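You operate a simulated robot arm through the tools that you are given. There is no shell and no other tool. Be economical: measure what you need, move in short steps, check, and stop when the job is done.

The job below is to be done with a simulated two-armed robot. You get a single attempt, and the scene is never put back.

Task
Raise the lever arm, lock it up and set the display to pounds.
Fine: lock it with the arm pin, and flip the stack lever on. Where these are worked on the way, their far stop is far enough and under half their travel is too little: arm pin.
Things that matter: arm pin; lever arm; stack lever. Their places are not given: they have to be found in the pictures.

It is judged by the outcome, as a careful person would: the job done as asked, and still so three seconds after it is handed in. It fails if anything else is knocked over, pushed out of place, dropped, spilled or broken.

Robot
Two 7-joint arms with fingered hands on one trunk that stands fixed in place. Base frame: the origin is at the foot of the trunk, x ahead of it, y to its left, z up. Lengths are in m, angles in degrees, forces in N, time in s.
The left shoulder is at [0.021, 0.171, 1.498], the right one opposite. With the tool pointing down near the work surface each hand reaches from about 0.1 to 0.56 m from the base axis, measured 20 degrees to its own side. Payload 4 kg a hand.
The TCP of each hand is the grasp point between the finger pads, 0.026 m short of the fingertips. In the tool frame z runs along the fingers and y along their closing line. The gripper opens to 0.132 m. The gripper's body begins 0.073 m behind the TCP. The gripper is a hand of 4 fingers: y runs from the thumb to the fingers, the wrist lies at [0, 0, -0.224] in the tool frame.
Orientation is told as [roll, pitch, yaw] about the base's x, y, z axes, in that order, counted from this pose: with the fingers straight down and closing along the base's y, the tool's x points along the base's -x, its y along +y and its z along -z.

Tools
- The arms move only by the tool send_rows. It takes "left_series", "right_series" or both (then of equal length, played together; a hand with none holds still); each is a list of rows, each a list of 2 entries, a list of its own where there are three numbers: the shift along the tool's x, y, z in m, then the turn, a rotation vector about the tool's x, y, z in degrees. In form: [[[x, y, z], [wx, wy, wz]], ...]. A call has 1 to 10 rows; each row shifts and turns the commanded pose from where the row before left it, along the tool's axes as they then stand. A row lasts 0.2 s, in which the tool goes at most 0.05 m and 8.6 degrees; a call with a longer step from one row to the next is refused whole. A pose out of reach is approached as far as the arm can. The call stops where the force on the tool passes 50 N (or 10 N more than at its start, if that is more) or the arm is blocked; 0.2 s more then pass. In this call time passes only in rows, and 0.2 s behind the last. The reply holds the time, the measured pose of the TCP, the force on the tool along the base axes, the opening and the grip force, in the units named above and with some noise, with the torque about the TCP (base axes, N m) and any sound that the robot's microphone picked up.
- Cameras (640 x 400 px; columns grow to the right, rows downward): "scene" is now at [0.0949, 0.0337, 1.6787]; the picture's right is [0.37, -0.93, -0.00], its down [-0.48, -0.19, -0.86] and it looks along [0.80, 0.32, -0.51] (base axes); focal length 340 px, centre (320, 200). "left" rides on the left gripper at [-0.068, 0.002, -0.097] in its tool frame; the picture's right is [-0.02, -1.00, 0.00], its down [0.82, -0.02, -0.58] and it looks along [0.58, -0.01, 0.82] (tool axes); focal length 270 px, centre (320, 200). "right" rides on the right gripper at [0.068, 0.002, -0.097] in its tool frame; the picture's right is [-0.03, 1.00, 0.00], its down [-0.82, -0.02, -0.58] and it looks along [-0.58, -0.02, 0.82] (tool axes); focal length 270 px, centre (320, 200).
- capture(camera): a new picture of that camera. It takes no simulated time.
- lift_body(by): slides the trunk up (or, below 0, down) by that many m; the arms and the scene camera ride with it, the base frame stays. It gives what a move gives, with no picture.
- set_fingers(finger1, finger2, finger3, thumb_bend, hand): sets how far each is bent, from 0 (flat) to 100 (curled in); at 30 the hand is open as for a grip, at 70 the pads meet at the TCP. One left out holds its place. A second passes; each finger stops where it meets its share of the squeeze, and holds until it gets a number again. It is the only way to open and close the hand. It gives what a move gives, with no picture; readings hold the bend of each and the force on the fingers (four entries, about 0 where the hand has none), thumb and palm.
- head_to(pan, tilt): turns the head with the scene camera to pan (to the left, within 86 degrees either way) and tilt (down, from -29 to 69), counted from straight ahead of the robot. It gives what a move gives.
- probe_pixels(camera, pixels): for up to 12 pixels [column, row] of the newest picture of that camera ("zoom" is the newest enlarged one), the place [x, y, z] in the base frame of the surface seen there, good to about 0.002 m. It takes no simulated time.
- zoom(camera, box): a new picture of the part [left, top, right, bottom] of that camera's present view, enlarged. It takes no simulated time.
- finish_job(): hands the job in; it is judged then, once.

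Keep the steps short. Do not move on a guess: measure, check each grasp and each placing, and mend mistakes. In all there are 80 turns and 48 pictures (those below and enlarged ones count). Leave the grippers open and the arms clear of the work at the hand-in unless told otherwise, and finish with a single line.

The tools are called after "Request:" by a JSON object that holds its "fn" and its "kwargs". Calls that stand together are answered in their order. send_rows: Moves the arms, as the interface text tells. Its arguments: {"type":"object","properties":{"left_series":{"type":"array"},"right_series":{"type":"array"}},"required":[]} The other tools are called the same way: lift_body (by) slides the trunk up or down; set_fingers (finger1, finger2, finger3, thumb_bend, hand) moves the fingers one by one; head_to (pan, tilt) turns the head that bears the scene camera; capture (camera) takes a picture; probe_pixels (camera, pixels) gives the place of the surface under pixels of a picture; zoom (camera, box) takes an enlarged picture of a part of a camera's view; finish_job () hands the job in.

At the start:

```text
time_s: 0.0
left_ee_pos: [0.3232, 0.3429, 1.4418]
left_tcp_rot: [-0.1, 0.0, -0.1]
left_ft_force: [0.1, -0.2, 0.0]
left_wrist_torque: [-0.04, 0.0, 0.0]
left_gripper_width: 0.1319
left_grasp_force: 0.0
left_shape: jaw
left_bend: [30.0, 30.0, 30.0, 30.0]
left_finger forces: [0.0, 0.0, 0.0, 0.0, 0.1, 0.0]
right_ee_pos: [0.3923, 0.0723, 1.5224]
right_tcp_rot: [0.0, 0.1, 0.0]
right_ft_force: [-0.1, -0.1, -1.0]
right_wrist_torque: [-0.03, 0.0, -0.01]
right_gripper_width: 0.1318
right_grasp_force: 0.0
right_shape: jaw
right_bend: [30.0, 30.0, 30.0, 30.0]
right_finger forces: [0.0, 0.1, 0.1, 0.1, 0.0, 0.0]
trunk travel left (down, up): [-0.725, 0.03]
head pan, tilt: [21.9, 30.8]
```

scene: 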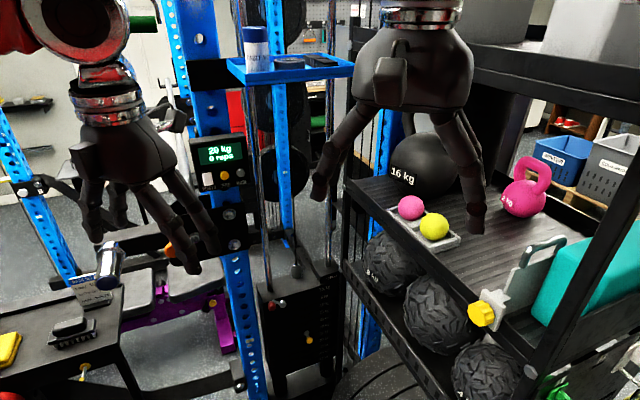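
right: 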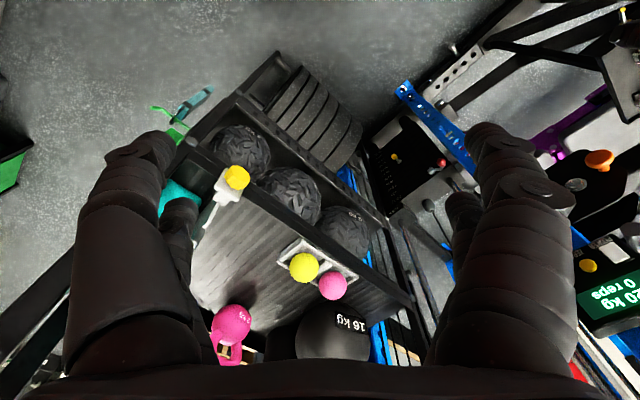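
left: 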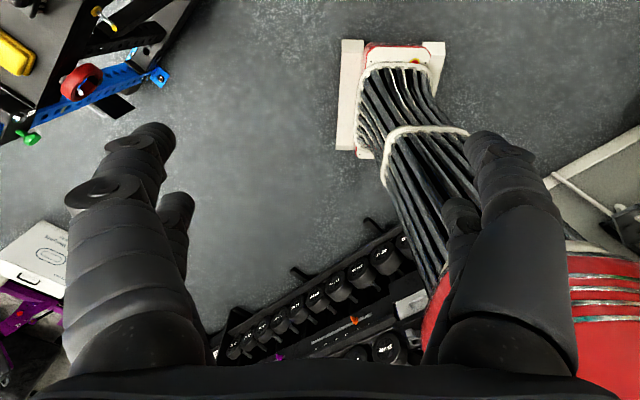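

I see a rack with a display reading "20 kg 0 reps" near (222,155), with controls below it. I'll enlarge that area and the lower left.

Request:
{"fn": "zoom", "kwargs": {"camera": "scene", "box": [160, 100, 360, 225]}}

Request:
{"fn": "zoom", "kwargs": {"camera": "scene", "box": [220, 220, 380, 400]}}

Request:
{"fn": "zoom", "kwargs": {"camera": "scene", "box": [0, 150, 250, 400]}}

```text
3.20 times, centred on (260, 162) of scene
```

zoom: 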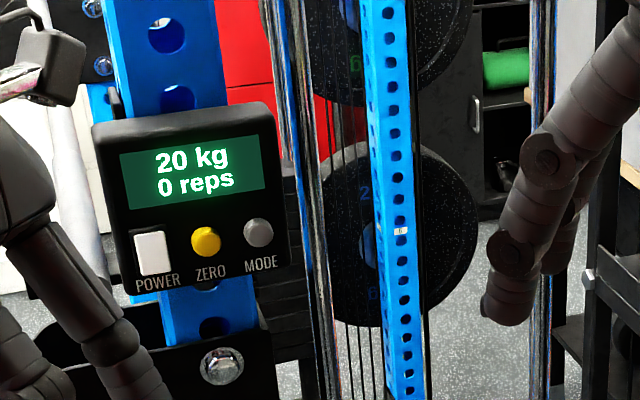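

```text
2.22 times, centred on (300, 310) of scene
```

zoom: 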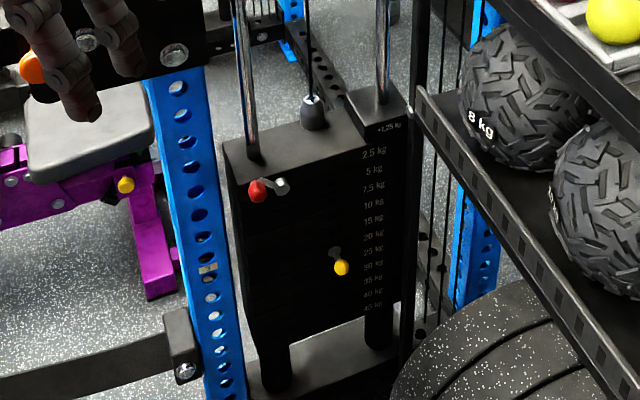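

```text
1.60 times, centred on (125, 275) of scene
```

zoom: 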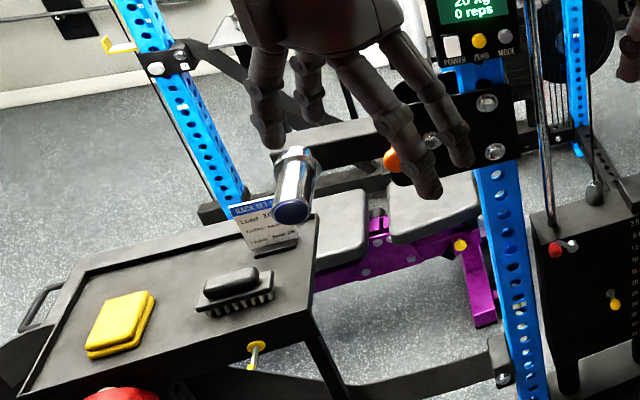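

There's a card on the table, "RACK SET-UP", at about (93,290). I'll enlarge it, and turn the head left and down to see more.

Request:
{"fn": "zoom", "kwargs": {"camera": "scene", "box": [60, 230, 140, 320]}}

Request:
{"fn": "head_to", "kwargs": {"pan": 40, "tilt": 35}}

Request:
{"fn": "capture", "kwargs": {"camera": "scene"}}

```text
4.44 times, centred on (100, 275) of scene
```

zoom: 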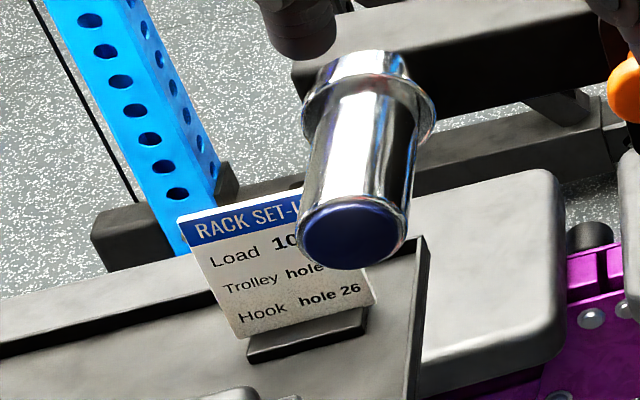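

```text
time_s: 0.8
left_ee_pos: [0.3237, 0.3423, 1.4419]
left_tcp_rot: [0.0, 0.0, 0.0]
left_ft_force: [0.6, 0.5, 0.0]
left_wrist_torque: [0.0, 0.03, 0.0]
left_gripper_width: 0.132
left_grasp_force: 0.2
left_shape: jaw
left_bend: [30.0, 30.0, 30.0, 30.0]
left_finger forces: [0.0, 0.0, 0.0, 0.0, 0.0, 0.0]
right_ee_pos: [0.3919, 0.0728, 1.5235]
right_tcp_rot: [0.0, 0.0, -0.1]
right_ft_force: [-0.4, -0.6, 0.6]
right_wrist_torque: [0.03, 0.0, 0.0]
right_gripper_width: 0.132
right_grasp_force: 0.1
right_shape: jaw
right_bend: [30.0, 30.0, 30.0, 30.0]
right_finger forces: [0.0, 0.0, 0.0, 0.1, 0.0, 0.0]
trunk travel left (down, up): [-0.725, 0.03]
head pan, tilt: [40.0, 35.0]
```

```text
40 pictures are left
```

scene: 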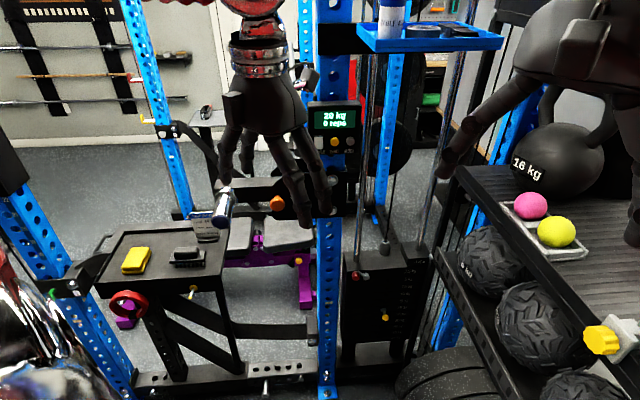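

The left hand hides the arm. I'll probe the main features to get distances before moving it.

Request:
{"fn": "probe_pixels", "kwargs": {"camera": "scene", "pixels": [[221, 212], [277, 203], [335, 141], [349, 142], [318, 140], [327, 250], [355, 274], [384, 317], [185, 250], [260, 190], [129, 302], [193, 292]]}}

Request:
{"fn": "zoom", "kwargs": {"camera": "scene", "box": [170, 130, 370, 255]}}

```text
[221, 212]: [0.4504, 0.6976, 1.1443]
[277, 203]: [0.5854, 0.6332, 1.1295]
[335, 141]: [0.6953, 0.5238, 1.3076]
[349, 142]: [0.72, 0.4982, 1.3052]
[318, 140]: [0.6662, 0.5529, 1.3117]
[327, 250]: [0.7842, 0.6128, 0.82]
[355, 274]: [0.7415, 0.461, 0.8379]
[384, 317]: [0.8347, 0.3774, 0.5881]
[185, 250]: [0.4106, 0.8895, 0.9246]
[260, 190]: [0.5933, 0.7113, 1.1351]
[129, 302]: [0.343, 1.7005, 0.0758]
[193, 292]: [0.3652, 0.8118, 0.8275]
```

```text
3.20 times, centred on (270, 192) of scene
```

zoom: 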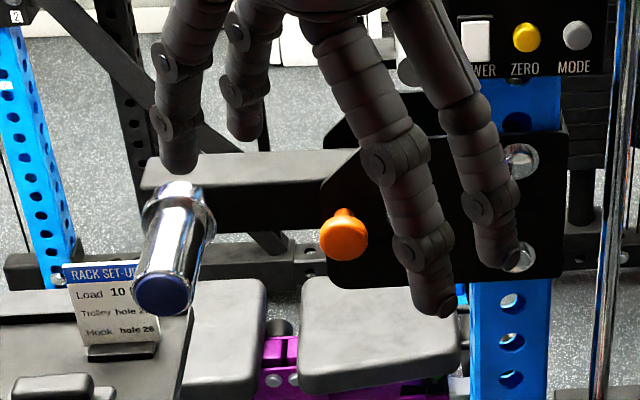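

Key places: orange pin about (0.585,0.633,1.13), sleeve end (0.45,0.70,1.14), MODE button (0.72,0.498,1.305). I'll move the left hand back and left, a short way, to clear the view.

Request:
{"fn": "send_rows", "kwargs": {"left_series": [[[0.04, 0.03, 0], [0, 0, 0]], [[0.04, 0.03, 0], [0, 0, 0]], [[0.04, 0.03, 0], [0, 0, 0]], [[0.02, 0.03, -0.02], [0, 0, 0]]]}}

Request:
{"fn": "capture", "kwargs": {"camera": "scene"}}

Request:
{"fn": "zoom", "kwargs": {"camera": "scene", "box": [170, 90, 370, 230]}}

```text
time_s: 1.8
left_ee_pos: [0.1795, 0.4663, 1.4606]
left_tcp_rot: [-0.2, 0.0, 0.0]
left_ft_force: [-0.5, 1.0, -0.7]
left_wrist_torque: [-0.05, -0.05, 0.02]
left_gripper_width: 0.1318
left_grasp_force: 0.1
left_shape: jaw
left_bend: [30.0, 30.0, 30.0, 30.0]
left_finger forces: [0.0, 0.1, 0.0, 0.0, 0.0, 0.0]
right_ee_pos: [0.388, 0.0778, 1.5247]
right_tcp_rot: [-0.2, -0.3, 0.1]
right_ft_force: [-0.5, 0.8, 1.1]
right_wrist_torque: [-0.03, -0.05, 0.01]
right_gripper_width: 0.1319
right_grasp_force: 0.1
right_shape: jaw
right_bend: [30.0, 30.0, 30.0, 30.0]
right_finger forces: [0.0, 0.0, 0.0, 0.0, 0.0, 0.0]
trunk travel left (down, up): [-0.725, 0.03]
head pan, tilt: [40.0, 35.0]
```

```text
38 pictures are left
```

scene: 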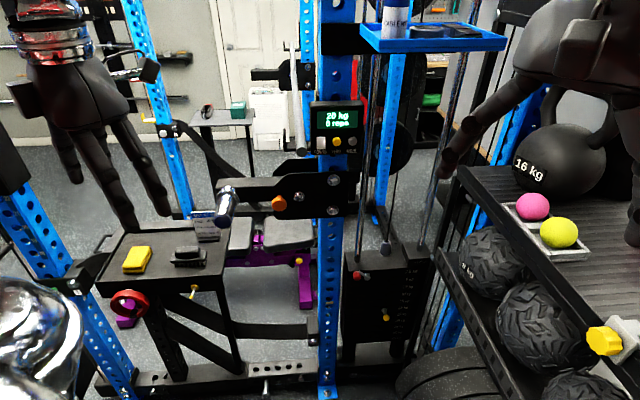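

```text
2.86 times, centred on (270, 160) of scene
```

zoom: 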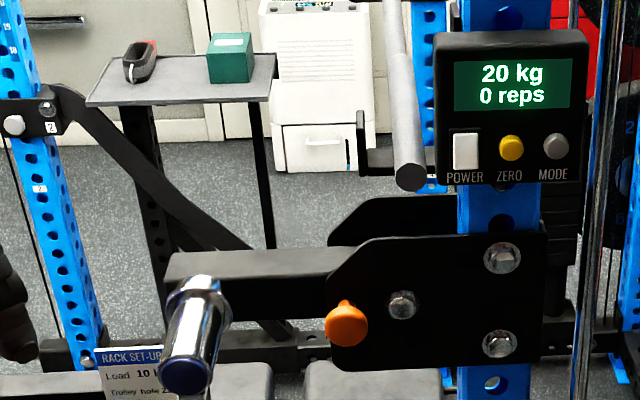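

The arm beam, its pivot bolt and the orange pin are now visible. Next I'll enlarge the stack area and probe the arm details.

Request:
{"fn": "probe_pixels", "kwargs": {"camera": "zoom", "pixels": [[345, 322], [402, 304], [200, 285], [185, 378], [260, 282], [180, 275], [470, 260], [466, 150], [511, 148], [556, 146], [370, 340], [260, 260]]}}

Request:
{"fn": "zoom", "kwargs": {"camera": "scene", "box": [330, 230, 440, 340]}}

Request:
{"fn": "zoom", "kwargs": {"camera": "scene", "box": [90, 220, 250, 320]}}

```text
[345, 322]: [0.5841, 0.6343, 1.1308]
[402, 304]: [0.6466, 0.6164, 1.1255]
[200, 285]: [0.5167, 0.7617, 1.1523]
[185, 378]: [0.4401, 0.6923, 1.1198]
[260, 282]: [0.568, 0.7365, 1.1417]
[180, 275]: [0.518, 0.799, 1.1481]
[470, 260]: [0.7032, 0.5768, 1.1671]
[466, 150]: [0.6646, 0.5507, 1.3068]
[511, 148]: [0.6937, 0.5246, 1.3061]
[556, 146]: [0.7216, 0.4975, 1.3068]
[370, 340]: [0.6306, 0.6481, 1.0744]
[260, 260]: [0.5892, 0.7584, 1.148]
```

```text
3.64 times, centred on (385, 285) of scene
```

zoom: 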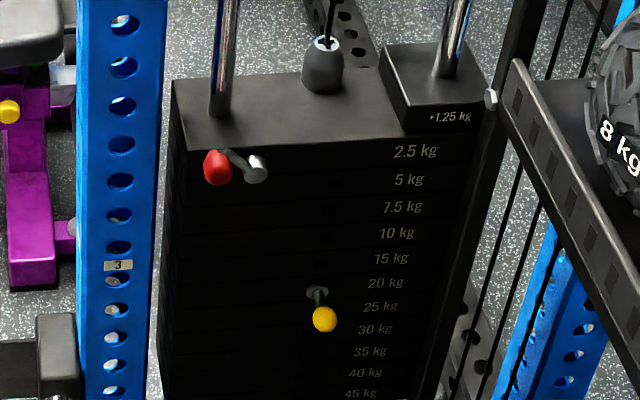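

```text
4.00 times, centred on (170, 270) of scene
```

zoom: 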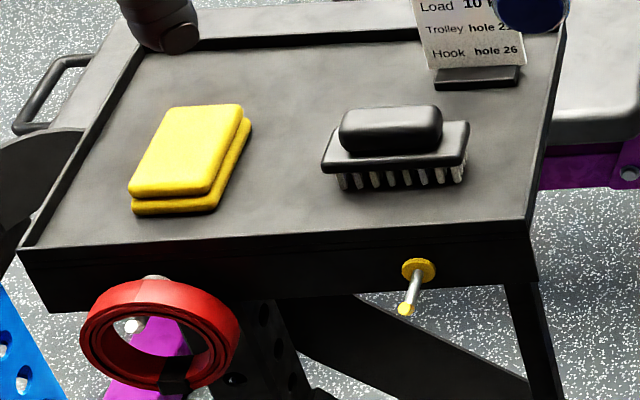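

The plate and beam run along t≈(-0.71,0.70), facing me along n≈(-0.7,-0.71), so the arm frame is turned 45°. The stack lever is the red knob, left of its pivot on the stack top. I'll turn the left hand to point along (0.7,0.7,0), starting with yaw +45.

Request:
{"fn": "send_rows", "kwargs": {"left_series": [[[-0.02, 0, 0], [0, 0, -8.5]], [[-0.02, 0, 0], [0, 0, -8.5]], [[-0.02, 0, 0], [0, 0, -8.5]], [[-0.02, 0, 0], [0, 0, -8.5]], [[-0.02, 0, 0], [0, 0, -8.5]], [[0, 0, 0], [0, -2.5, -2.5]]]}}

Request:
{"fn": "send_rows", "kwargs": {"left_series": [[[-0.01, 0, 0], [0, -8.5, 0]], [[-0.01, 0, 0], [0, -8.5, 0]], [[-0.01, 0, 0], [0, -8.5, 0]], [[-0.01, 0, 0], [0, -8.5, 0]], [[0, 0, 0], [0, -8.5, 0]], [[0, 0, 0], [0, -8.5, 0]], [[0, 0, 0], [0, -8.5, 0]], [[0, 0, 0], [0, -8.5, 0]], [[0, 0, 0], [0, -8.5, 0]], [[0, 0, 0], [0, -8.5, 0]]]}}

```text
time_s: 3.2
left_ee_pos: [0.2743, 0.4924, 1.4633]
left_tcp_rot: [-0.1, -2.5, 45.1]
left_ft_force: [0.3, -0.6, 0.3]
left_wrist_torque: [0.03, -0.01, 0.02]
left_gripper_width: 0.132
left_grasp_force: 0.2
left_shape: jaw
left_bend: [30.0, 30.0, 30.0, 30.0]
left_finger forces: [0.0, 0.0, 0.0, 0.0, 0.0, 0.0]
right_ee_pos: [0.3915, 0.0725, 1.5238]
right_tcp_rot: [0.0, 0.0, 0.0]
right_ft_force: [0.5, -0.2, -0.2]
right_wrist_torque: [-0.03, -0.02, 0.01]
right_gripper_width: 0.1319
right_grasp_force: 0.0
right_shape: jaw
right_bend: [30.0, 30.0, 30.0, 30.0]
right_finger forces: [0.1, 0.0, 0.0, 0.1, 0.1, 0.0]
trunk travel left (down, up): [-0.725, 0.03]
head pan, tilt: [40.0, 35.0]
```

```text
time_s: 5.4
left_ee_pos: [0.3838, 0.5721, 1.52]
left_tcp_rot: [0.3, -84.2, 45.0]
left_ft_force: [-0.3, -0.9, 0.2]
left_wrist_torque: [-0.01, 0.0, 0.04]
left_gripper_width: 0.132
left_grasp_force: 0.0
left_shape: jaw
left_bend: [30.0, 30.0, 30.0, 30.0]
left_finger forces: [0.1, 0.0, 0.0, 0.0, 0.1, 0.0]
left hand out of reach, approached as far as the arm can: row 6, 7, 8, 9, 10
right_ee_pos: [0.3934, 0.0702, 1.5228]
right_tcp_rot: [0.1, 0.1, -0.1]
right_ft_force: [-0.5, 0.0, 0.0]
right_wrist_torque: [0.01, 0.02, -0.01]
right_gripper_width: 0.1319
right_grasp_force: 0.0
right_shape: jaw
right_bend: [30.0, 30.0, 30.0, 30.0]
right_finger forces: [0.0, 0.0, 0.0, 0.1, 0.0, 0.0]
trunk travel left (down, up): [-0.725, 0.03]
head pan, tilt: [40.0, 35.0]
```

The turn is nearly done; the wrist was too near the shoulder there, so the pose drifted forward. Now I'll move forward a little, finish the pitch and go down towards the sleeve's height.

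Request:
{"fn": "send_rows", "kwargs": {"left_series": [[[0, 0.0, 0.04], [0, -2.5, 0]], [[0.04, 0.01, 0.02], [0, 0, 0]], [[0.045, 0.01, 0.02], [0, 0, 0]], [[0.045, 0, 0], [0, 0, 0]], [[0.045, 0, 0], [0, 0, 0]], [[0.045, 0, 0], [0, 0, 0]], [[0.045, 0, 0], [0, 0, 0]]]}}

Request:
{"fn": "capture", "kwargs": {"camera": "left"}}

Request:
{"fn": "capture", "kwargs": {"camera": "scene"}}

```text
refused: row 3 steps farther than a row can; nothing moved
```

```text
34 pictures are left
```

left: 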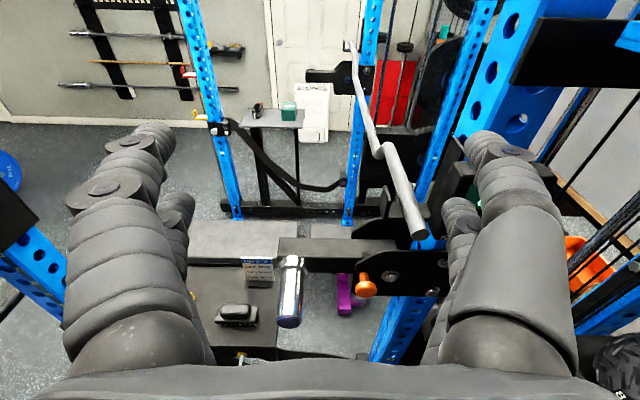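

```text
33 pictures are left
```

scene: 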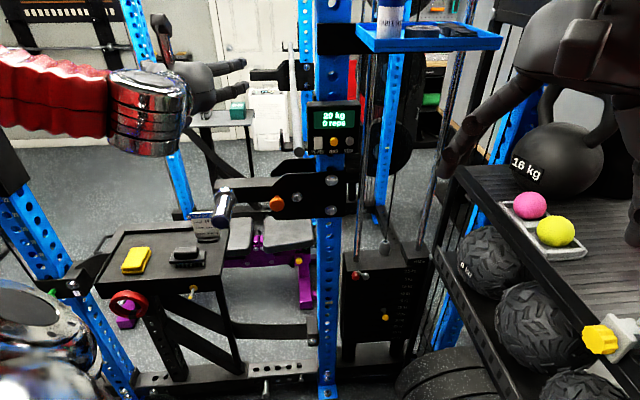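

Row 3 was just over the limit. I'll resend it with smaller steps.

Request:
{"fn": "send_rows", "kwargs": {"left_series": [[[0, 0.0, 0.04], [0, -2.5, 0]], [[0.035, 0.01, 0.02], [0, 0, 0]], [[0.04, 0.01, 0.02], [0, 0, 0]], [[0.045, 0, 0], [0, 0, 0]], [[0.045, 0, 0], [0, 0, 0]], [[0.045, 0, 0], [0, 0, 0]], [[0.045, 0, 0], [0, 0, 0]], [[0.045, 0, 0], [0, 0, 0]], [[0.04, 0, 0], [0, 0, 0]]]}}

Request:
{"fn": "capture", "kwargs": {"camera": "left"}}

```text
time_s: 7.4
left_ee_pos: [0.3968, 0.5575, 1.5018]
left_tcp_rot: [-3.2, -86.4, 50.4]
left_ft_force: [-0.2, -0.2, -0.1]
left_wrist_torque: [0.01, -0.01, -0.02]
left_gripper_width: 0.1319
left_grasp_force: 0.0
left_shape: jaw
left_bend: [30.0, 30.0, 30.0, 30.0]
left_finger forces: [0.0, 0.1, 0.1, 0.1, 0.0, 0.0]
left hand out of reach, approached as far as the arm can: row 1, 2, 3, 4, 5, 6, 7, 8, 9
right_ee_pos: [0.39, 0.076, 1.5231]
right_tcp_rot: [-0.2, -0.1, 0.0]
right_ft_force: [-0.4, -0.4, 1.2]
right_wrist_torque: [-0.05, -0.04, -0.01]
right_gripper_width: 0.132
right_grasp_force: 0.1
right_shape: jaw
right_bend: [30.0, 30.0, 30.0, 30.0]
right_finger forces: [0.0, 0.0, 0.0, 0.1, 0.0, 0.1]
trunk travel left (down, up): [-0.725, 0.03]
head pan, tilt: [40.0, 35.0]
```

```text
32 pictures are left
```

left: 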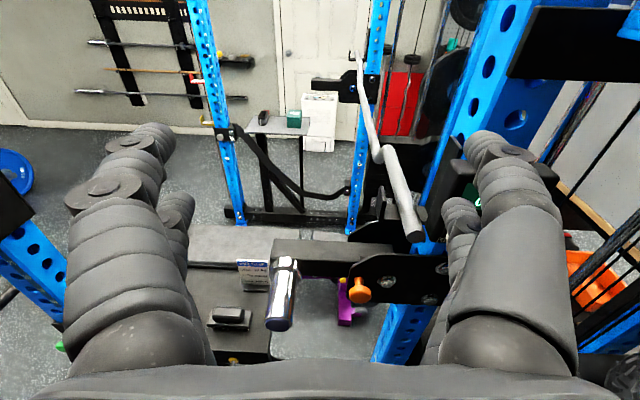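

The arm cannot fold to that pose with the shoulder so high. Lowering the trunk should allow it. First I'll check clearance under the right hand and around the trunk by probing.

Request:
{"fn": "probe_pixels", "kwargs": {"camera": "scene", "pixels": [[460, 172], [520, 240], [600, 340], [530, 205], [560, 230], [20, 220], [110, 290], [140, 383], [545, 310], [40, 180], [590, 385], [380, 40]]}}

Request:
{"fn": "head_to", "kwargs": {"pan": 0, "tilt": 55}}

Request:
{"fn": "capture", "kwargs": {"camera": "scene"}}

```text
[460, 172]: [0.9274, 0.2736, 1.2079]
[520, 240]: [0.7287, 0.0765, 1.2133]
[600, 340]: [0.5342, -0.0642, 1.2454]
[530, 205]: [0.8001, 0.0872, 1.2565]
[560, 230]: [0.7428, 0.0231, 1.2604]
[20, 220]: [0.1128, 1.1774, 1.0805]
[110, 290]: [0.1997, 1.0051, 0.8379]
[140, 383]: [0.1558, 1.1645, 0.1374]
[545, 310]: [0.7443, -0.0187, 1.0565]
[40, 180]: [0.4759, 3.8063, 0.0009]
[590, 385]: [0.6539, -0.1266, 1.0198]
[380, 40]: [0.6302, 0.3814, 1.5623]
```

```text
time_s: 8.5
left_ee_pos: [0.4, 0.5545, 1.5008]
left_tcp_rot: [-0.9, -86.3, 48.1]
left_ft_force: [0.7, -0.1, -0.5]
left_wrist_torque: [0.0, 0.01, 0.0]
left_gripper_width: 0.1318
left_grasp_force: 0.1
left_shape: jaw
left_bend: [30.0, 30.0, 30.0, 30.0]
left_finger forces: [0.0, 0.1, 0.0, 0.0, 0.0, 0.0]
right_ee_pos: [0.3916, 0.0735, 1.5245]
right_tcp_rot: [0.0, 0.0, -0.1]
right_ft_force: [-0.5, 0.5, 0.2]
right_wrist_torque: [0.01, 0.0, 0.04]
right_gripper_width: 0.132
right_grasp_force: 0.1
right_shape: jaw
right_bend: [30.0, 30.0, 30.0, 30.0]
right_finger forces: [0.0, 0.1, 0.0, 0.0, 0.1, 0.0]
trunk travel left (down, up): [-0.725, 0.03]
head pan, tilt: [0.0, 55.0]
```

```text
31 pictures are left
```

scene: 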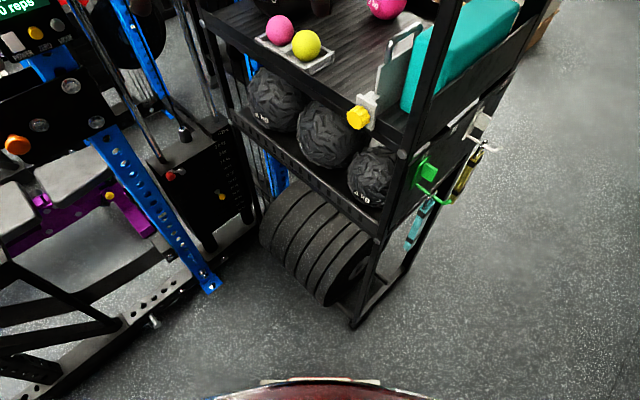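

The shelf is at x ≥ 0.53, and the right hand is at (0.39,0.07). I'll pull the right hand back 0.1 m for clearance, then lower the trunk 0.36 m in two steps.

Request:
{"fn": "send_rows", "kwargs": {"right_series": [[[0.035, 0, 0], [0, 0, 0]], [[0.035, 0, 0], [0, 0, 0]], [[0.03, 0, 0], [0, 0, 0]]]}}

Request:
{"fn": "lift_body", "kwargs": {"by": -0.18}}

```text
time_s: 9.3
left_ee_pos: [0.3975, 0.555, 1.5015]
left_tcp_rot: [-0.9, -86.4, 48.1]
left_ft_force: [0.3, 0.9, 0.4]
left_wrist_torque: [0.0, -0.01, 0.0]
left_gripper_width: 0.1322
left_grasp_force: 0.1
left_shape: jaw
left_bend: [30.0, 30.0, 30.0, 30.0]
left_finger forces: [0.0, 0.0, 0.0, 0.0, 0.1, 0.0]
right_ee_pos: [0.2913, 0.075, 1.5233]
right_tcp_rot: [0.1, 0.0, -0.1]
right_ft_force: [0.5, 0.2, 0.0]
right_wrist_torque: [0.01, -0.03, -0.02]
right_gripper_width: 0.1317
right_grasp_force: 0.0
right_shape: jaw
right_bend: [30.0, 30.0, 30.0, 30.0]
right_finger forces: [0.0, 0.0, 0.1, 0.0, 0.0, 0.1]
trunk travel left (down, up): [-0.725, 0.03]
head pan, tilt: [0.0, 55.0]
```

```text
time_s: 11.3
left_ee_pos: [0.403, 0.5539, 1.3152]
left_tcp_rot: [8.2, -85.8, 39.0]
left_ft_force: [-0.2, -0.8, 0.6]
left_wrist_torque: [0.0, 0.02, 0.03]
left_gripper_width: 0.1318
left_grasp_force: 0.1
left_shape: jaw
left_bend: [30.0, 30.0, 30.0, 30.0]
left_finger forces: [0.1, 0.0, 0.0, 0.0, 0.0, 0.0]
right_ee_pos: [0.2927, 0.0737, 1.3451]
right_tcp_rot: [0.0, 0.0, 0.0]
right_ft_force: [0.4, 0.3, -0.3]
right_wrist_torque: [0.0, 0.0, -0.01]
right_gripper_width: 0.1318
right_grasp_force: 0.1
right_shape: jaw
right_bend: [30.0, 30.0, 30.0, 30.0]
right_finger forces: [0.0, 0.0, 0.1, 0.0, 0.0, 0.0]
trunk travel left (down, up): [-0.545, 0.21]
head pan, tilt: [0.0, 55.0]
```

The left hand follows properly. Fingertips are about 0.1 m short of the sleeve tip, so I'll lower the rest of the way.

Request:
{"fn": "lift_body", "kwargs": {"by": -0.18}}

Request:
{"fn": "head_to", "kwargs": {"pan": 45, "tilt": 20}}

Request:
{"fn": "send_rows", "kwargs": {"left_series": [[[0, 0, 0.0], [0, 0, 0]]]}}

Request:
{"fn": "capture", "kwargs": {"camera": "left"}}

Request:
{"fn": "capture", "kwargs": {"camera": "scene"}}

```text
time_s: 13.3
left_ee_pos: [0.4228, 0.5547, 1.105]
left_tcp_rot: [28.0, -81.9, 19.4]
left_ft_force: [-0.1, -0.8, 0.0]
left_wrist_torque: [0.0, -0.03, -0.03]
left_gripper_width: 0.1315
left_grasp_force: 0.1
left_shape: jaw
left_bend: [30.0, 30.0, 30.0, 30.0]
left_finger forces: [0.0, 0.0, 0.0, 0.0, 0.0, 0.0]
right_ee_pos: [0.293, 0.0733, 1.1639]
right_tcp_rot: [0.0, 0.1, -0.1]
right_ft_force: [0.4, 0.8, 1.1]
right_wrist_torque: [0.0, 0.01, 0.0]
right_gripper_width: 0.1318
right_grasp_force: 0.1
right_shape: jaw
right_bend: [30.0, 30.0, 30.0, 30.0]
right_finger forces: [0.1, 0.1, 0.0, 0.1, 0.0, 0.0]
trunk travel left (down, up): [-0.365, 0.39]
head pan, tilt: [0.0, 55.0]
```

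```text
time_s: 14.4
left_ee_pos: [0.4227, 0.5541, 1.104]
left_tcp_rot: [28.1, -81.8, 19.2]
left_ft_force: [-0.6, -0.1, -0.5]
left_wrist_torque: [-0.01, -0.04, -0.02]
left_gripper_width: 0.132
left_grasp_force: 0.0
left_shape: jaw
left_bend: [30.0, 30.0, 30.0, 30.0]
left_finger forces: [0.0, 0.1, 0.0, 0.1, 0.1, 0.0]
right_ee_pos: [0.2925, 0.0727, 1.1633]
right_tcp_rot: [0.0, 0.0, 0.0]
right_ft_force: [0.6, -0.3, 0.7]
right_wrist_torque: [0.0, -0.03, 0.01]
right_gripper_width: 0.1317
right_grasp_force: 0.0
right_shape: jaw
right_bend: [30.0, 30.0, 30.0, 30.0]
right_finger forces: [0.1, 0.0, 0.0, 0.0, 0.1, 0.0]
trunk travel left (down, up): [-0.365, 0.39]
head pan, tilt: [45.0, 20.0]
```

```text
time_s: 14.8
left_ee_pos: [0.422, 0.5548, 1.1043]
left_tcp_rot: [28.2, -81.8, 19.3]
left_ft_force: [0.4, 0.5, 0.4]
left_wrist_torque: [-0.01, -0.03, 0.0]
left_gripper_width: 0.1322
left_grasp_force: 0.2
left_shape: jaw
left_bend: [30.0, 30.0, 30.0, 30.0]
left_finger forces: [0.0, 0.0, 0.1, 0.0, 0.0, 0.1]
right_ee_pos: [0.2927, 0.0732, 1.1642]
right_tcp_rot: [0.0, 0.1, -0.1]
right_ft_force: [0.4, 0.1, 0.8]
right_wrist_torque: [0.0, -0.02, 0.02]
right_gripper_width: 0.1319
right_grasp_force: 0.1
right_shape: jaw
right_bend: [30.0, 30.0, 30.0, 30.0]
right_finger forces: [0.1, 0.0, 0.0, 0.0, 0.1, 0.0]
trunk travel left (down, up): [-0.365, 0.39]
head pan, tilt: [45.0, 20.0]
```

```text
30 pictures are left
```

left: 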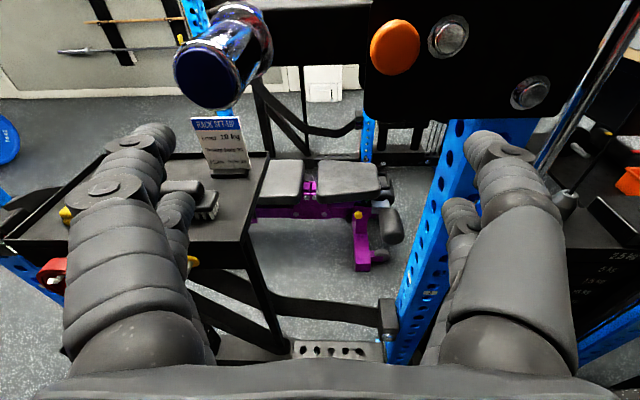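

```text
29 pictures are left
```

scene: 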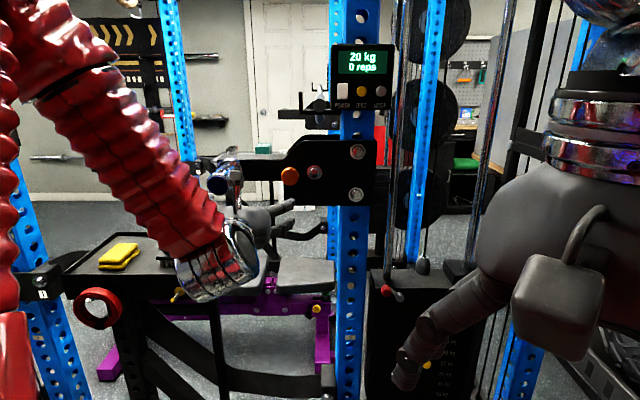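

The hand now points along (0.67,0.73,-0.12), level with the arm. I'll enlarge the left camera's view of the pin and plate, and the scene's view of the display and plate.

Request:
{"fn": "zoom", "kwargs": {"camera": "left", "box": [170, 0, 570, 130]}}

Request:
{"fn": "zoom", "kwargs": {"camera": "scene", "box": [190, 30, 430, 310]}}

Request:
{"fn": "probe_pixels", "kwargs": {"camera": "scene", "pixels": [[290, 176], [315, 172], [217, 183], [245, 166], [343, 90], [362, 90], [381, 91], [387, 291], [396, 294], [427, 365], [230, 170], [265, 165]]}}

```text
1.60 times, centred on (370, 65) of left
```

zoom: 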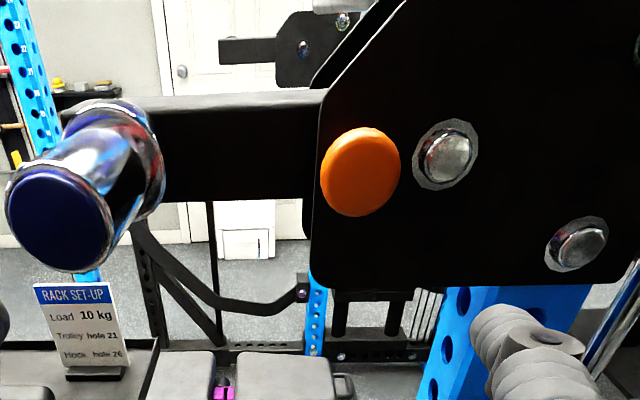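

```text
1.43 times, centred on (310, 170) of scene
```

zoom: 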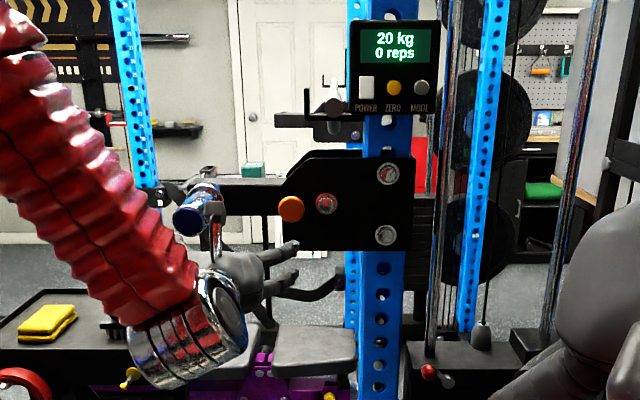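

```text
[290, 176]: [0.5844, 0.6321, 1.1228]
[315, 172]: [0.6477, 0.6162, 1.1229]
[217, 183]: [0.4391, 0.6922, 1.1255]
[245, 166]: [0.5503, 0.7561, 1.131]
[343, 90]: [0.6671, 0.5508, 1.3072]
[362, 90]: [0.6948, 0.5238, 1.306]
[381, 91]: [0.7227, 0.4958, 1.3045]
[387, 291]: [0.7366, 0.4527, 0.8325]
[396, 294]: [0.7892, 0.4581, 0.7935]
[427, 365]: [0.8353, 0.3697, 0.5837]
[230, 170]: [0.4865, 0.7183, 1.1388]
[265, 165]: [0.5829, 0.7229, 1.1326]
```

Pin knob face is at (0.584,0.632,1.123) and the plate about 4.4 cm behind it. First I'll pull the pin with the left hand. I'll level the hand, line up with the knob and stop about 8 cm short.

Request:
{"fn": "send_rows", "kwargs": {"left_series": [[[0, 0, 0], [2.5, -7, -3.7]], [[-0.01, -0.03, 0], [0, 0, 0]], [[-0.01, -0.03, 0], [0, 0, 0]], [[0, 0, 0.04], [0, 0, 0]], [[0, 0, 0.04], [0, 0, 0]]]}}

Request:
{"fn": "capture", "kwargs": {"camera": "left"}}

```text
time_s: 16.0
left_ee_pos: [0.5227, 0.5749, 1.1104]
left_tcp_rot: [28.6, -81.7, 18.8]
left_ft_force: [-0.2, -0.3, -0.6]
left_wrist_torque: [0.01, 0.02, 0.0]
left_gripper_width: 0.132
left_grasp_force: 0.1
left_shape: jaw
left_bend: [30.0, 30.0, 30.0, 30.0]
left_finger forces: [0.1, 0.1, 0.0, 0.0, 0.0, 0.1]
left hand out of reach, approached as far as the arm can: row 1
right_ee_pos: [0.2925, 0.0733, 1.163]
right_tcp_rot: [-0.1, 0.1, -0.1]
right_ft_force: [0.0, -0.3, 0.8]
right_wrist_torque: [0.02, 0.06, -0.02]
right_gripper_width: 0.1318
right_grasp_force: 0.0
right_shape: jaw
right_bend: [30.0, 30.0, 30.0, 30.0]
right_finger forces: [0.1, 0.0, 0.0, 0.0, 0.0, 0.0]
trunk travel left (down, up): [-0.365, 0.39]
head pan, tilt: [45.0, 20.0]
```

```text
26 pictures are left
```

left: 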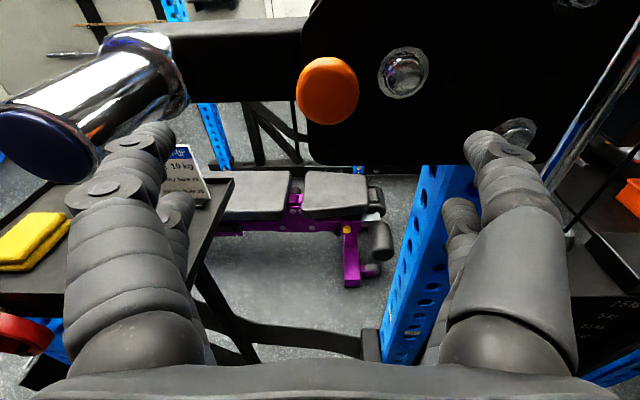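

At (0.523,0.575,1.110), tilted 7° down. I'll retry the levelling turn here where there's more room, and raise 1.3 cm.

Request:
{"fn": "send_rows", "kwargs": {"left_series": [[[0, 0, 0], [2.5, -7, -3.7]], [[-0.013, 0, 0], [0, 0, 0]]]}}

```text
time_s: 16.6
left_ee_pos: [0.5132, 0.5676, 1.1334]
left_tcp_rot: [-18.4, -89.6, 63.4]
left_ft_force: [0.7, 1.2, 0.1]
left_wrist_torque: [0.01, 0.02, -0.06]
left_gripper_width: 0.1318
left_grasp_force: 0.0
left_shape: jaw
left_bend: [30.0, 30.0, 30.0, 30.0]
left_finger forces: [0.0, 0.0, 0.0, 0.2, 0.1, 0.0]
left hand out of reach, approached as far as the arm can: row 1
right_ee_pos: [0.2904, 0.0753, 1.1645]
right_tcp_rot: [-0.1, 0.0, 0.0]
right_ft_force: [0.1, -0.2, -0.3]
right_wrist_torque: [-0.09, -0.02, 0.0]
right_gripper_width: 0.1321
right_grasp_force: 0.0
right_shape: jaw
right_bend: [30.0, 30.0, 30.0, 30.0]
right_finger forces: [0.1, 0.1, 0.1, 0.0, 0.0, 0.0]
trunk travel left (down, up): [-0.365, 0.39]
head pan, tilt: [45.0, 20.0]
```

Level now, at d=0.765, 1 cm high. I'll go down 1 cm, shift 0.5 cm and advance 8.5 cm around the knob.

Request:
{"fn": "send_rows", "kwargs": {"left_series": [[[0.01, -0.005, 0.02], [0, 0, 0]], [[0, 0, 0.035], [0, 0, 0]], [[0, 0, 0.03], [0, 0, 0]]]}}

Request:
{"fn": "capture", "kwargs": {"camera": "left"}}

```text
time_s: 17.4
left_ee_pos: [0.5526, 0.6055, 1.1424]
left_tcp_rot: [-6.7, -89.8, 52.6]
left_ft_force: [0.0, 0.5, -0.9]
left_wrist_torque: [0.03, -0.01, -0.02]
left_gripper_width: 0.1321
left_grasp_force: 0.0
left_shape: jaw
left_bend: [30.0, 30.0, 30.0, 30.0]
left_finger forces: [0.0, 0.0, 0.1, 0.0, 0.0, 0.0]
left hand out of reach, approached as far as the arm can: row 2, 3
right_ee_pos: [0.2926, 0.0735, 1.1641]
right_tcp_rot: [-0.1, 0.0, 0.1]
right_ft_force: [-0.4, 0.9, 0.5]
right_wrist_torque: [-0.03, -0.02, -0.03]
right_gripper_width: 0.1319
right_grasp_force: 0.1
right_shape: jaw
right_bend: [30.0, 30.0, 30.0, 30.0]
right_finger forces: [0.0, 0.0, 0.1, 0.0, 0.0, 0.0]
trunk travel left (down, up): [-0.365, 0.39]
head pan, tilt: [45.0, 20.0]
```

```text
25 pictures are left
```

left: 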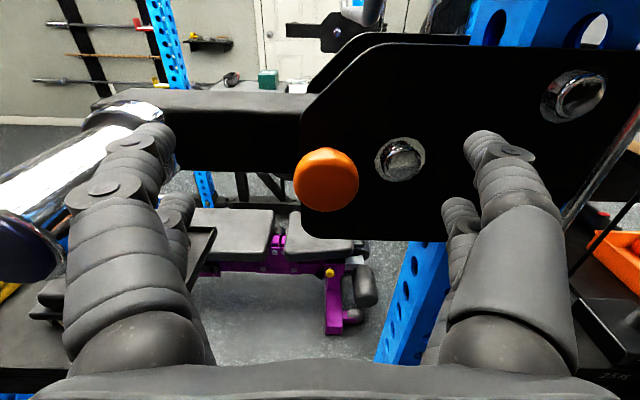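

The arm's wrist keeps riding high, so it's at a limit. I'll back off 5 cm and lower the trunk 12 cm for a better posture.

Request:
{"fn": "send_rows", "kwargs": {"left_series": [[[0, 0, -0.04], [0, 0, 0]], [[0, 0, -0.03], [0, 0, 0]]]}}

Request:
{"fn": "lift_body", "kwargs": {"by": -0.12}}

```text
time_s: 18.0
left_ee_pos: [0.5005, 0.5539, 1.1435]
left_tcp_rot: [-9.2, -89.8, 54.2]
left_ft_force: [-0.1, 0.3, -0.1]
left_wrist_torque: [0.02, -0.01, 0.0]
left_gripper_width: 0.1318
left_grasp_force: 0.1
left_shape: jaw
left_bend: [30.0, 30.0, 30.0, 30.0]
left_finger forces: [0.0, 0.1, 0.0, 0.0, 0.1, 0.1]
right_ee_pos: [0.2914, 0.0725, 1.1642]
right_tcp_rot: [0.0, 0.1, 0.1]
right_ft_force: [-0.1, -0.7, -0.7]
right_wrist_torque: [-0.03, 0.0, 0.0]
right_gripper_width: 0.1318
right_grasp_force: 0.1
right_shape: jaw
right_bend: [30.0, 30.0, 30.0, 30.0]
right_finger forces: [0.0, 0.1, 0.0, 0.0, 0.0, 0.0]
trunk travel left (down, up): [-0.365, 0.39]
head pan, tilt: [45.0, 20.0]
```

```text
time_s: 19.5
left_ee_pos: [0.5097, 0.554, 1.0078]
left_tcp_rot: [39.4, -87.7, 6.2]
left_ft_force: [-0.6, -0.6, 0.1]
left_wrist_torque: [0.0, -0.01, -0.01]
left_gripper_width: 0.132
left_grasp_force: 0.0
left_shape: jaw
left_bend: [30.0, 30.0, 30.0, 30.0]
left_finger forces: [0.0, 0.1, 0.1, 0.0, 0.0, 0.0]
right_ee_pos: [0.2934, 0.0732, 1.0439]
right_tcp_rot: [0.0, 0.0, 0.0]
right_ft_force: [1.1, 0.8, 0.7]
right_wrist_torque: [0.0, -0.01, 0.02]
right_gripper_width: 0.1321
right_grasp_force: 0.2
right_shape: jaw
right_bend: [30.0, 30.0, 30.0, 30.0]
right_finger forces: [0.0, 0.0, 0.0, 0.1, 0.0, 0.0]
trunk travel left (down, up): [-0.245, 0.51]
head pan, tilt: [45.0, 20.0]
```

Now at (0.510,0.554,1.008). I'll raise 11.5 cm to the knob's height, then check.

Request:
{"fn": "send_rows", "kwargs": {"left_series": [[[-0.04, 0, 0], [0, -2.0, 0]], [[-0.04, 0, 0], [0, 0, 0]], [[-0.035, 0.002, 0], [0, 0, 0]], [[0, 0, 0.03], [0, 0, 0]]]}}

Request:
{"fn": "capture", "kwargs": {"camera": "left"}}

```text
time_s: 20.5
left_ee_pos: [0.5315, 0.5779, 1.122]
left_tcp_rot: [94.7, -88.4, -49.2]
left_ft_force: [-0.2, -0.7, -0.6]
left_wrist_torque: [0.01, 0.0, 0.01]
left_gripper_width: 0.1319
left_grasp_force: 0.1
left_shape: jaw
left_bend: [30.0, 30.0, 30.0, 30.0]
left_finger forces: [0.1, 0.0, 0.0, 0.0, 0.0, 0.0]
right_ee_pos: [0.294, 0.0734, 1.043]
right_tcp_rot: [0.0, 0.1, -0.1]
right_ft_force: [0.5, 0.0, -0.5]
right_wrist_torque: [-0.01, -0.02, -0.01]
right_gripper_width: 0.1319
right_grasp_force: 0.0
right_shape: jaw
right_bend: [30.0, 30.0, 30.0, 30.0]
right_finger forces: [0.1, 0.0, 0.1, 0.1, 0.1, 0.0]
trunk travel left (down, up): [-0.245, 0.51]
head pan, tilt: [45.0, 20.0]
```

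```text
24 pictures are left
```

left: 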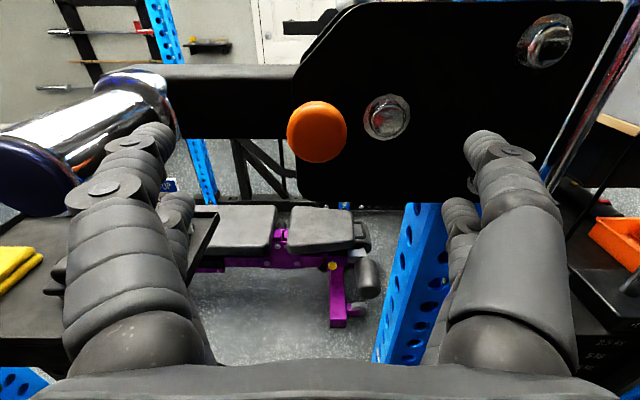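

Well lined up (knob at column 317, height 1.122). I'll advance 7.5 cm so the pads flank the knob.

Request:
{"fn": "send_rows", "kwargs": {"left_series": [[[0, 0, 0.03], [0, 0, 0]], [[0, 0, 0.03], [0, 0, 0]], [[0, 0, 0.016], [0, 0, 0]]]}}

Request:
{"fn": "capture", "kwargs": {"camera": "left"}}

```text
time_s: 21.3
left_ee_pos: [0.5868, 0.6303, 1.1223]
left_tcp_rot: [97.6, -88.5, -52.3]
left_ft_force: [0.0, -0.8, -0.1]
left_wrist_torque: [-0.03, 0.01, 0.01]
left_gripper_width: 0.1321
left_grasp_force: 0.1
left_shape: jaw
left_bend: [30.0, 30.0, 30.0, 30.0]
left_finger forces: [0.0, 0.1, 0.1, 0.1, 0.0, 0.1]
right_ee_pos: [0.2922, 0.0723, 1.0448]
right_tcp_rot: [-0.1, 0.0, 0.0]
right_ft_force: [-0.5, -0.1, -0.1]
right_wrist_torque: [-0.01, 0.0, 0.02]
right_gripper_width: 0.1318
right_grasp_force: 0.0
right_shape: jaw
right_bend: [30.0, 30.0, 30.0, 30.0]
right_finger forces: [0.0, 0.1, 0.0, 0.1, 0.1, 0.0]
trunk travel left (down, up): [-0.245, 0.51]
head pan, tilt: [45.0, 20.0]
```

```text
23 pictures are left
```

left: 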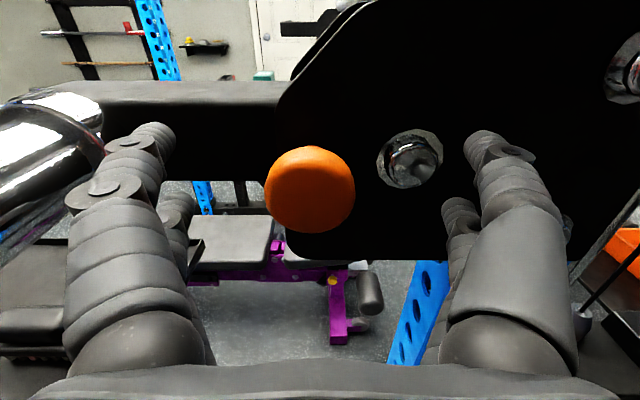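

The knob sits at the grasp point (310,190). I'll close the fingers on it.

Request:
{"fn": "set_fingers", "kwargs": {"hand": "left", "finger1": 65, "finger2": 65, "finger3": 65, "thumb_bend": 65}}

Request:
{"fn": "capture", "kwargs": {"camera": "left"}}

```text
time_s: 22.3
left_ee_pos: [0.5866, 0.6303, 1.1205]
left_tcp_rot: [97.2, -88.5, -51.7]
left_ft_force: [-1.0, 3.4, -0.2]
left_wrist_torque: [0.0, -0.02, 0.01]
left_gripper_width: 0.0183
left_grasp_force: 1.4
left_shape: fingers
left_bend: [64.0, 63.0, 65.0, 65.0]
left_finger forces: [1.2, 2.1, 0.0, 0.1, 0.1, 0.0]
right_ee_pos: [0.2923, 0.073, 1.0438]
right_tcp_rot: [0.1, 0.1, -0.1]
right_ft_force: [0.3, -0.8, -0.3]
right_wrist_torque: [0.0, 0.0, 0.0]
right_gripper_width: 0.132
right_grasp_force: 0.0
right_shape: jaw
right_bend: [30.0, 30.0, 30.0, 30.0]
right_finger forces: [0.0, 0.0, 0.0, 0.0, 0.1, 0.0]
trunk travel left (down, up): [-0.245, 0.51]
head pan, tilt: [45.0, 20.0]
```

```text
22 pictures are left
```

left: 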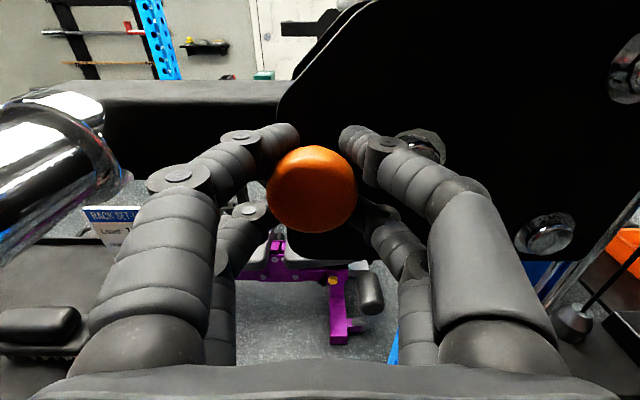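

The fingertips reach behind the knob on both sides. I'll close to 72 for a firmer hold, then pull back 1.5 cm gently.

Request:
{"fn": "set_fingers", "kwargs": {"hand": "left", "finger1": 73, "finger2": 73, "finger3": 73, "thumb_bend": 73}}

Request:
{"fn": "send_rows", "kwargs": {"left_series": [[[0, 0, -0.008], [0, 0, 0]], [[0, 0, -0.008], [0, 0, 0]]]}}

Request:
{"fn": "capture", "kwargs": {"camera": "left"}}

```text
time_s: 23.3
left_ee_pos: [0.5862, 0.6308, 1.1219]
left_tcp_rot: [97.2, -88.6, -51.7]
left_ft_force: [0.5, 5.8, 0.2]
left_wrist_torque: [0.05, -0.03, 0.01]
left_gripper_width: 0.0085
left_grasp_force: 11.8
left_shape: fingers
left_bend: [70.0, 69.0, 71.0, 68.0]
left_finger forces: [6.2, 7.6, 4.3, 0.0, 5.6, 0.1]
right_ee_pos: [0.2921, 0.0744, 1.0427]
right_tcp_rot: [-0.1, 0.0, 0.0]
right_ft_force: [-0.9, 0.0, -0.3]
right_wrist_torque: [-0.03, 0.0, -0.03]
right_gripper_width: 0.1318
right_grasp_force: 0.1
right_shape: jaw
right_bend: [30.0, 30.0, 30.0, 30.0]
right_finger forces: [0.1, 0.0, 0.0, 0.0, 0.0, 0.0]
trunk travel left (down, up): [-0.245, 0.51]
head pan, tilt: [45.0, 20.0]
```

```text
time_s: 23.9
left_ee_pos: [0.5774, 0.6198, 1.1215]
left_tcp_rot: [96.2, -88.7, -50.7]
left_ft_force: [8.0, 14.2, 2.2]
left_wrist_torque: [0.04, 0.02, -0.1]
left_gripper_width: 0.0037
left_grasp_force: 12.4
left_shape: fingers
left_bend: [71.0, 71.0, 72.0, 71.0]
left_finger forces: [7.4, 8.6, 4.1, 0.0, 5.7, 0.0]
right_ee_pos: [0.2934, 0.0736, 1.0425]
right_tcp_rot: [-0.1, 0.1, -0.1]
right_ft_force: [0.1, 0.4, 0.2]
right_wrist_torque: [0.02, 0.03, -0.02]
right_gripper_width: 0.1321
right_grasp_force: 0.0
right_shape: jaw
right_bend: [30.0, 30.0, 30.0, 30.0]
right_finger forces: [0.0, 0.1, 0.0, 0.1, 0.0, 0.0]
trunk travel left (down, up): [-0.245, 0.51]
head pan, tilt: [45.0, 20.0]
```

```text
21 pictures are left
```

left: 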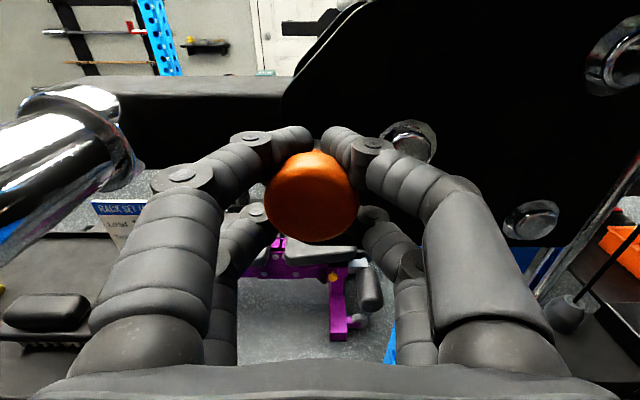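

The hand holds with a 16 N pull reaction. I'll probe the knob face to see whether it moved, then pull further.

Request:
{"fn": "probe_pixels", "kwargs": {"camera": "left", "pixels": [[311, 200], [311, 185]]}}

Request:
{"fn": "send_rows", "kwargs": {"left_series": [[[0, 0, -0.006], [0, 0, 0]], [[0, 0, -0.006], [0, 0, 0]], [[0, 0, -0.006], [0, 0, 0]]]}}

Request:
{"fn": "capture", "kwargs": {"camera": "left"}}

Request:
{"fn": "probe_pixels", "kwargs": {"camera": "left", "pixels": [[311, 200], [311, 185]]}}

```text
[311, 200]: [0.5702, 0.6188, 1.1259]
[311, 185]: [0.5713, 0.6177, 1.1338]
```

```text
time_s: 24.4
left_ee_pos: [0.5726, 0.6178, 1.1216]
left_tcp_rot: [98.8, -88.6, -53.0]
left_ft_force: [29.1, 24.8, 1.9]
left_wrist_torque: [-0.01, 0.0, -0.27]
left_gripper_width: 0.0067
left_grasp_force: 20.4
left_shape: fingers
left_bend: [69.0, 68.0, 70.0, 68.0]
left_finger forces: [13.0, 12.9, 7.5, 0.0, 9.0, 0.1]
right_ee_pos: [0.2958, 0.0768, 1.0424]
right_tcp_rot: [-0.1, 0.3, -0.1]
right_ft_force: [-0.9, -0.3, -0.5]
right_wrist_torque: [0.03, 0.04, 0.01]
right_gripper_width: 0.1319
right_grasp_force: 0.0
right_shape: jaw
right_bend: [30.0, 30.0, 30.0, 30.0]
right_finger forces: [0.1, 0.0, 0.1, 0.0, 0.0, 0.0]
trunk travel left (down, up): [-0.245, 0.51]
head pan, tilt: [45.0, 20.0]
stopped in row 2 (left hand): the force on the tool passed its limit at 54 N (the readings are from after the stop); the commanded pose is now the measured one
```

```text
20 pictures are left
```

left: 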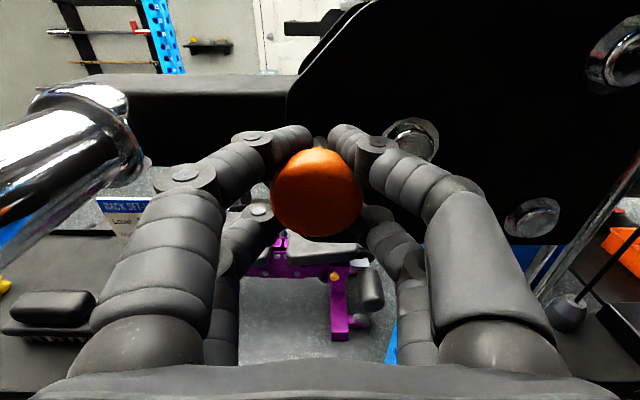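

```text
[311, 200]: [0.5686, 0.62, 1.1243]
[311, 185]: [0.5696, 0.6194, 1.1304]
```

The knob came out 20 mm and then stopped hard: it's at its far stop. I'll release and see whether it stays out.

Request:
{"fn": "set_fingers", "kwargs": {"hand": "left", "finger1": 30, "finger2": 30, "finger3": 30, "thumb_bend": 30}}

Request:
{"fn": "capture", "kwargs": {"camera": "left"}}

Request:
{"fn": "probe_pixels", "kwargs": {"camera": "left", "pixels": [[315, 200], [315, 185], [360, 200], [240, 120]]}}

```text
time_s: 25.4
left_ee_pos: [0.5673, 0.6147, 1.1251]
left_tcp_rot: [110.8, -88.6, -65.2]
left_ft_force: [0.2, -0.5, -0.1]
left_wrist_torque: [0.02, -0.01, -0.01]
left_gripper_width: 0.1321
left_grasp_force: 0.2
left_shape: fingers
left_bend: [30.0, 30.0, 30.0, 30.0]
left_finger forces: [0.1, 0.1, 0.0, 0.1, 0.1, 0.0]
right_ee_pos: [0.2916, 0.0734, 1.0454]
right_tcp_rot: [0.0, 0.0, -0.1]
right_ft_force: [0.3, -0.4, -0.1]
right_wrist_torque: [0.01, 0.02, -0.02]
right_gripper_width: 0.1318
right_grasp_force: 0.2
right_shape: jaw
right_bend: [30.0, 30.0, 30.0, 30.0]
right_finger forces: [0.1, 0.1, 0.1, 0.0, 0.0, 0.0]
trunk travel left (down, up): [-0.245, 0.51]
head pan, tilt: [45.0, 20.0]
```

```text
19 pictures are left
```

left: 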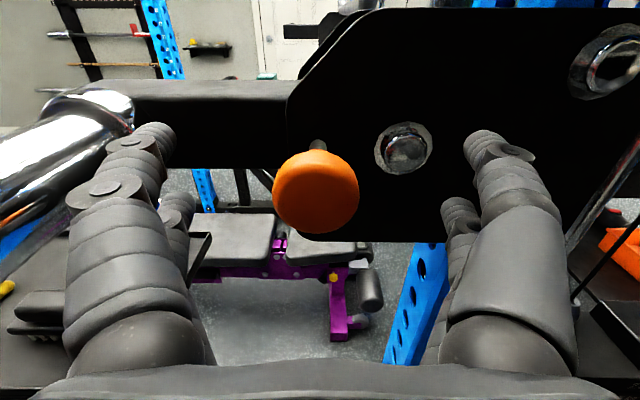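

```text
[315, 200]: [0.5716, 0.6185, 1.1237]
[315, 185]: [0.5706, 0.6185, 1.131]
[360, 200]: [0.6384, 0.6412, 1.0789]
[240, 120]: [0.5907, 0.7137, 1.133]
```

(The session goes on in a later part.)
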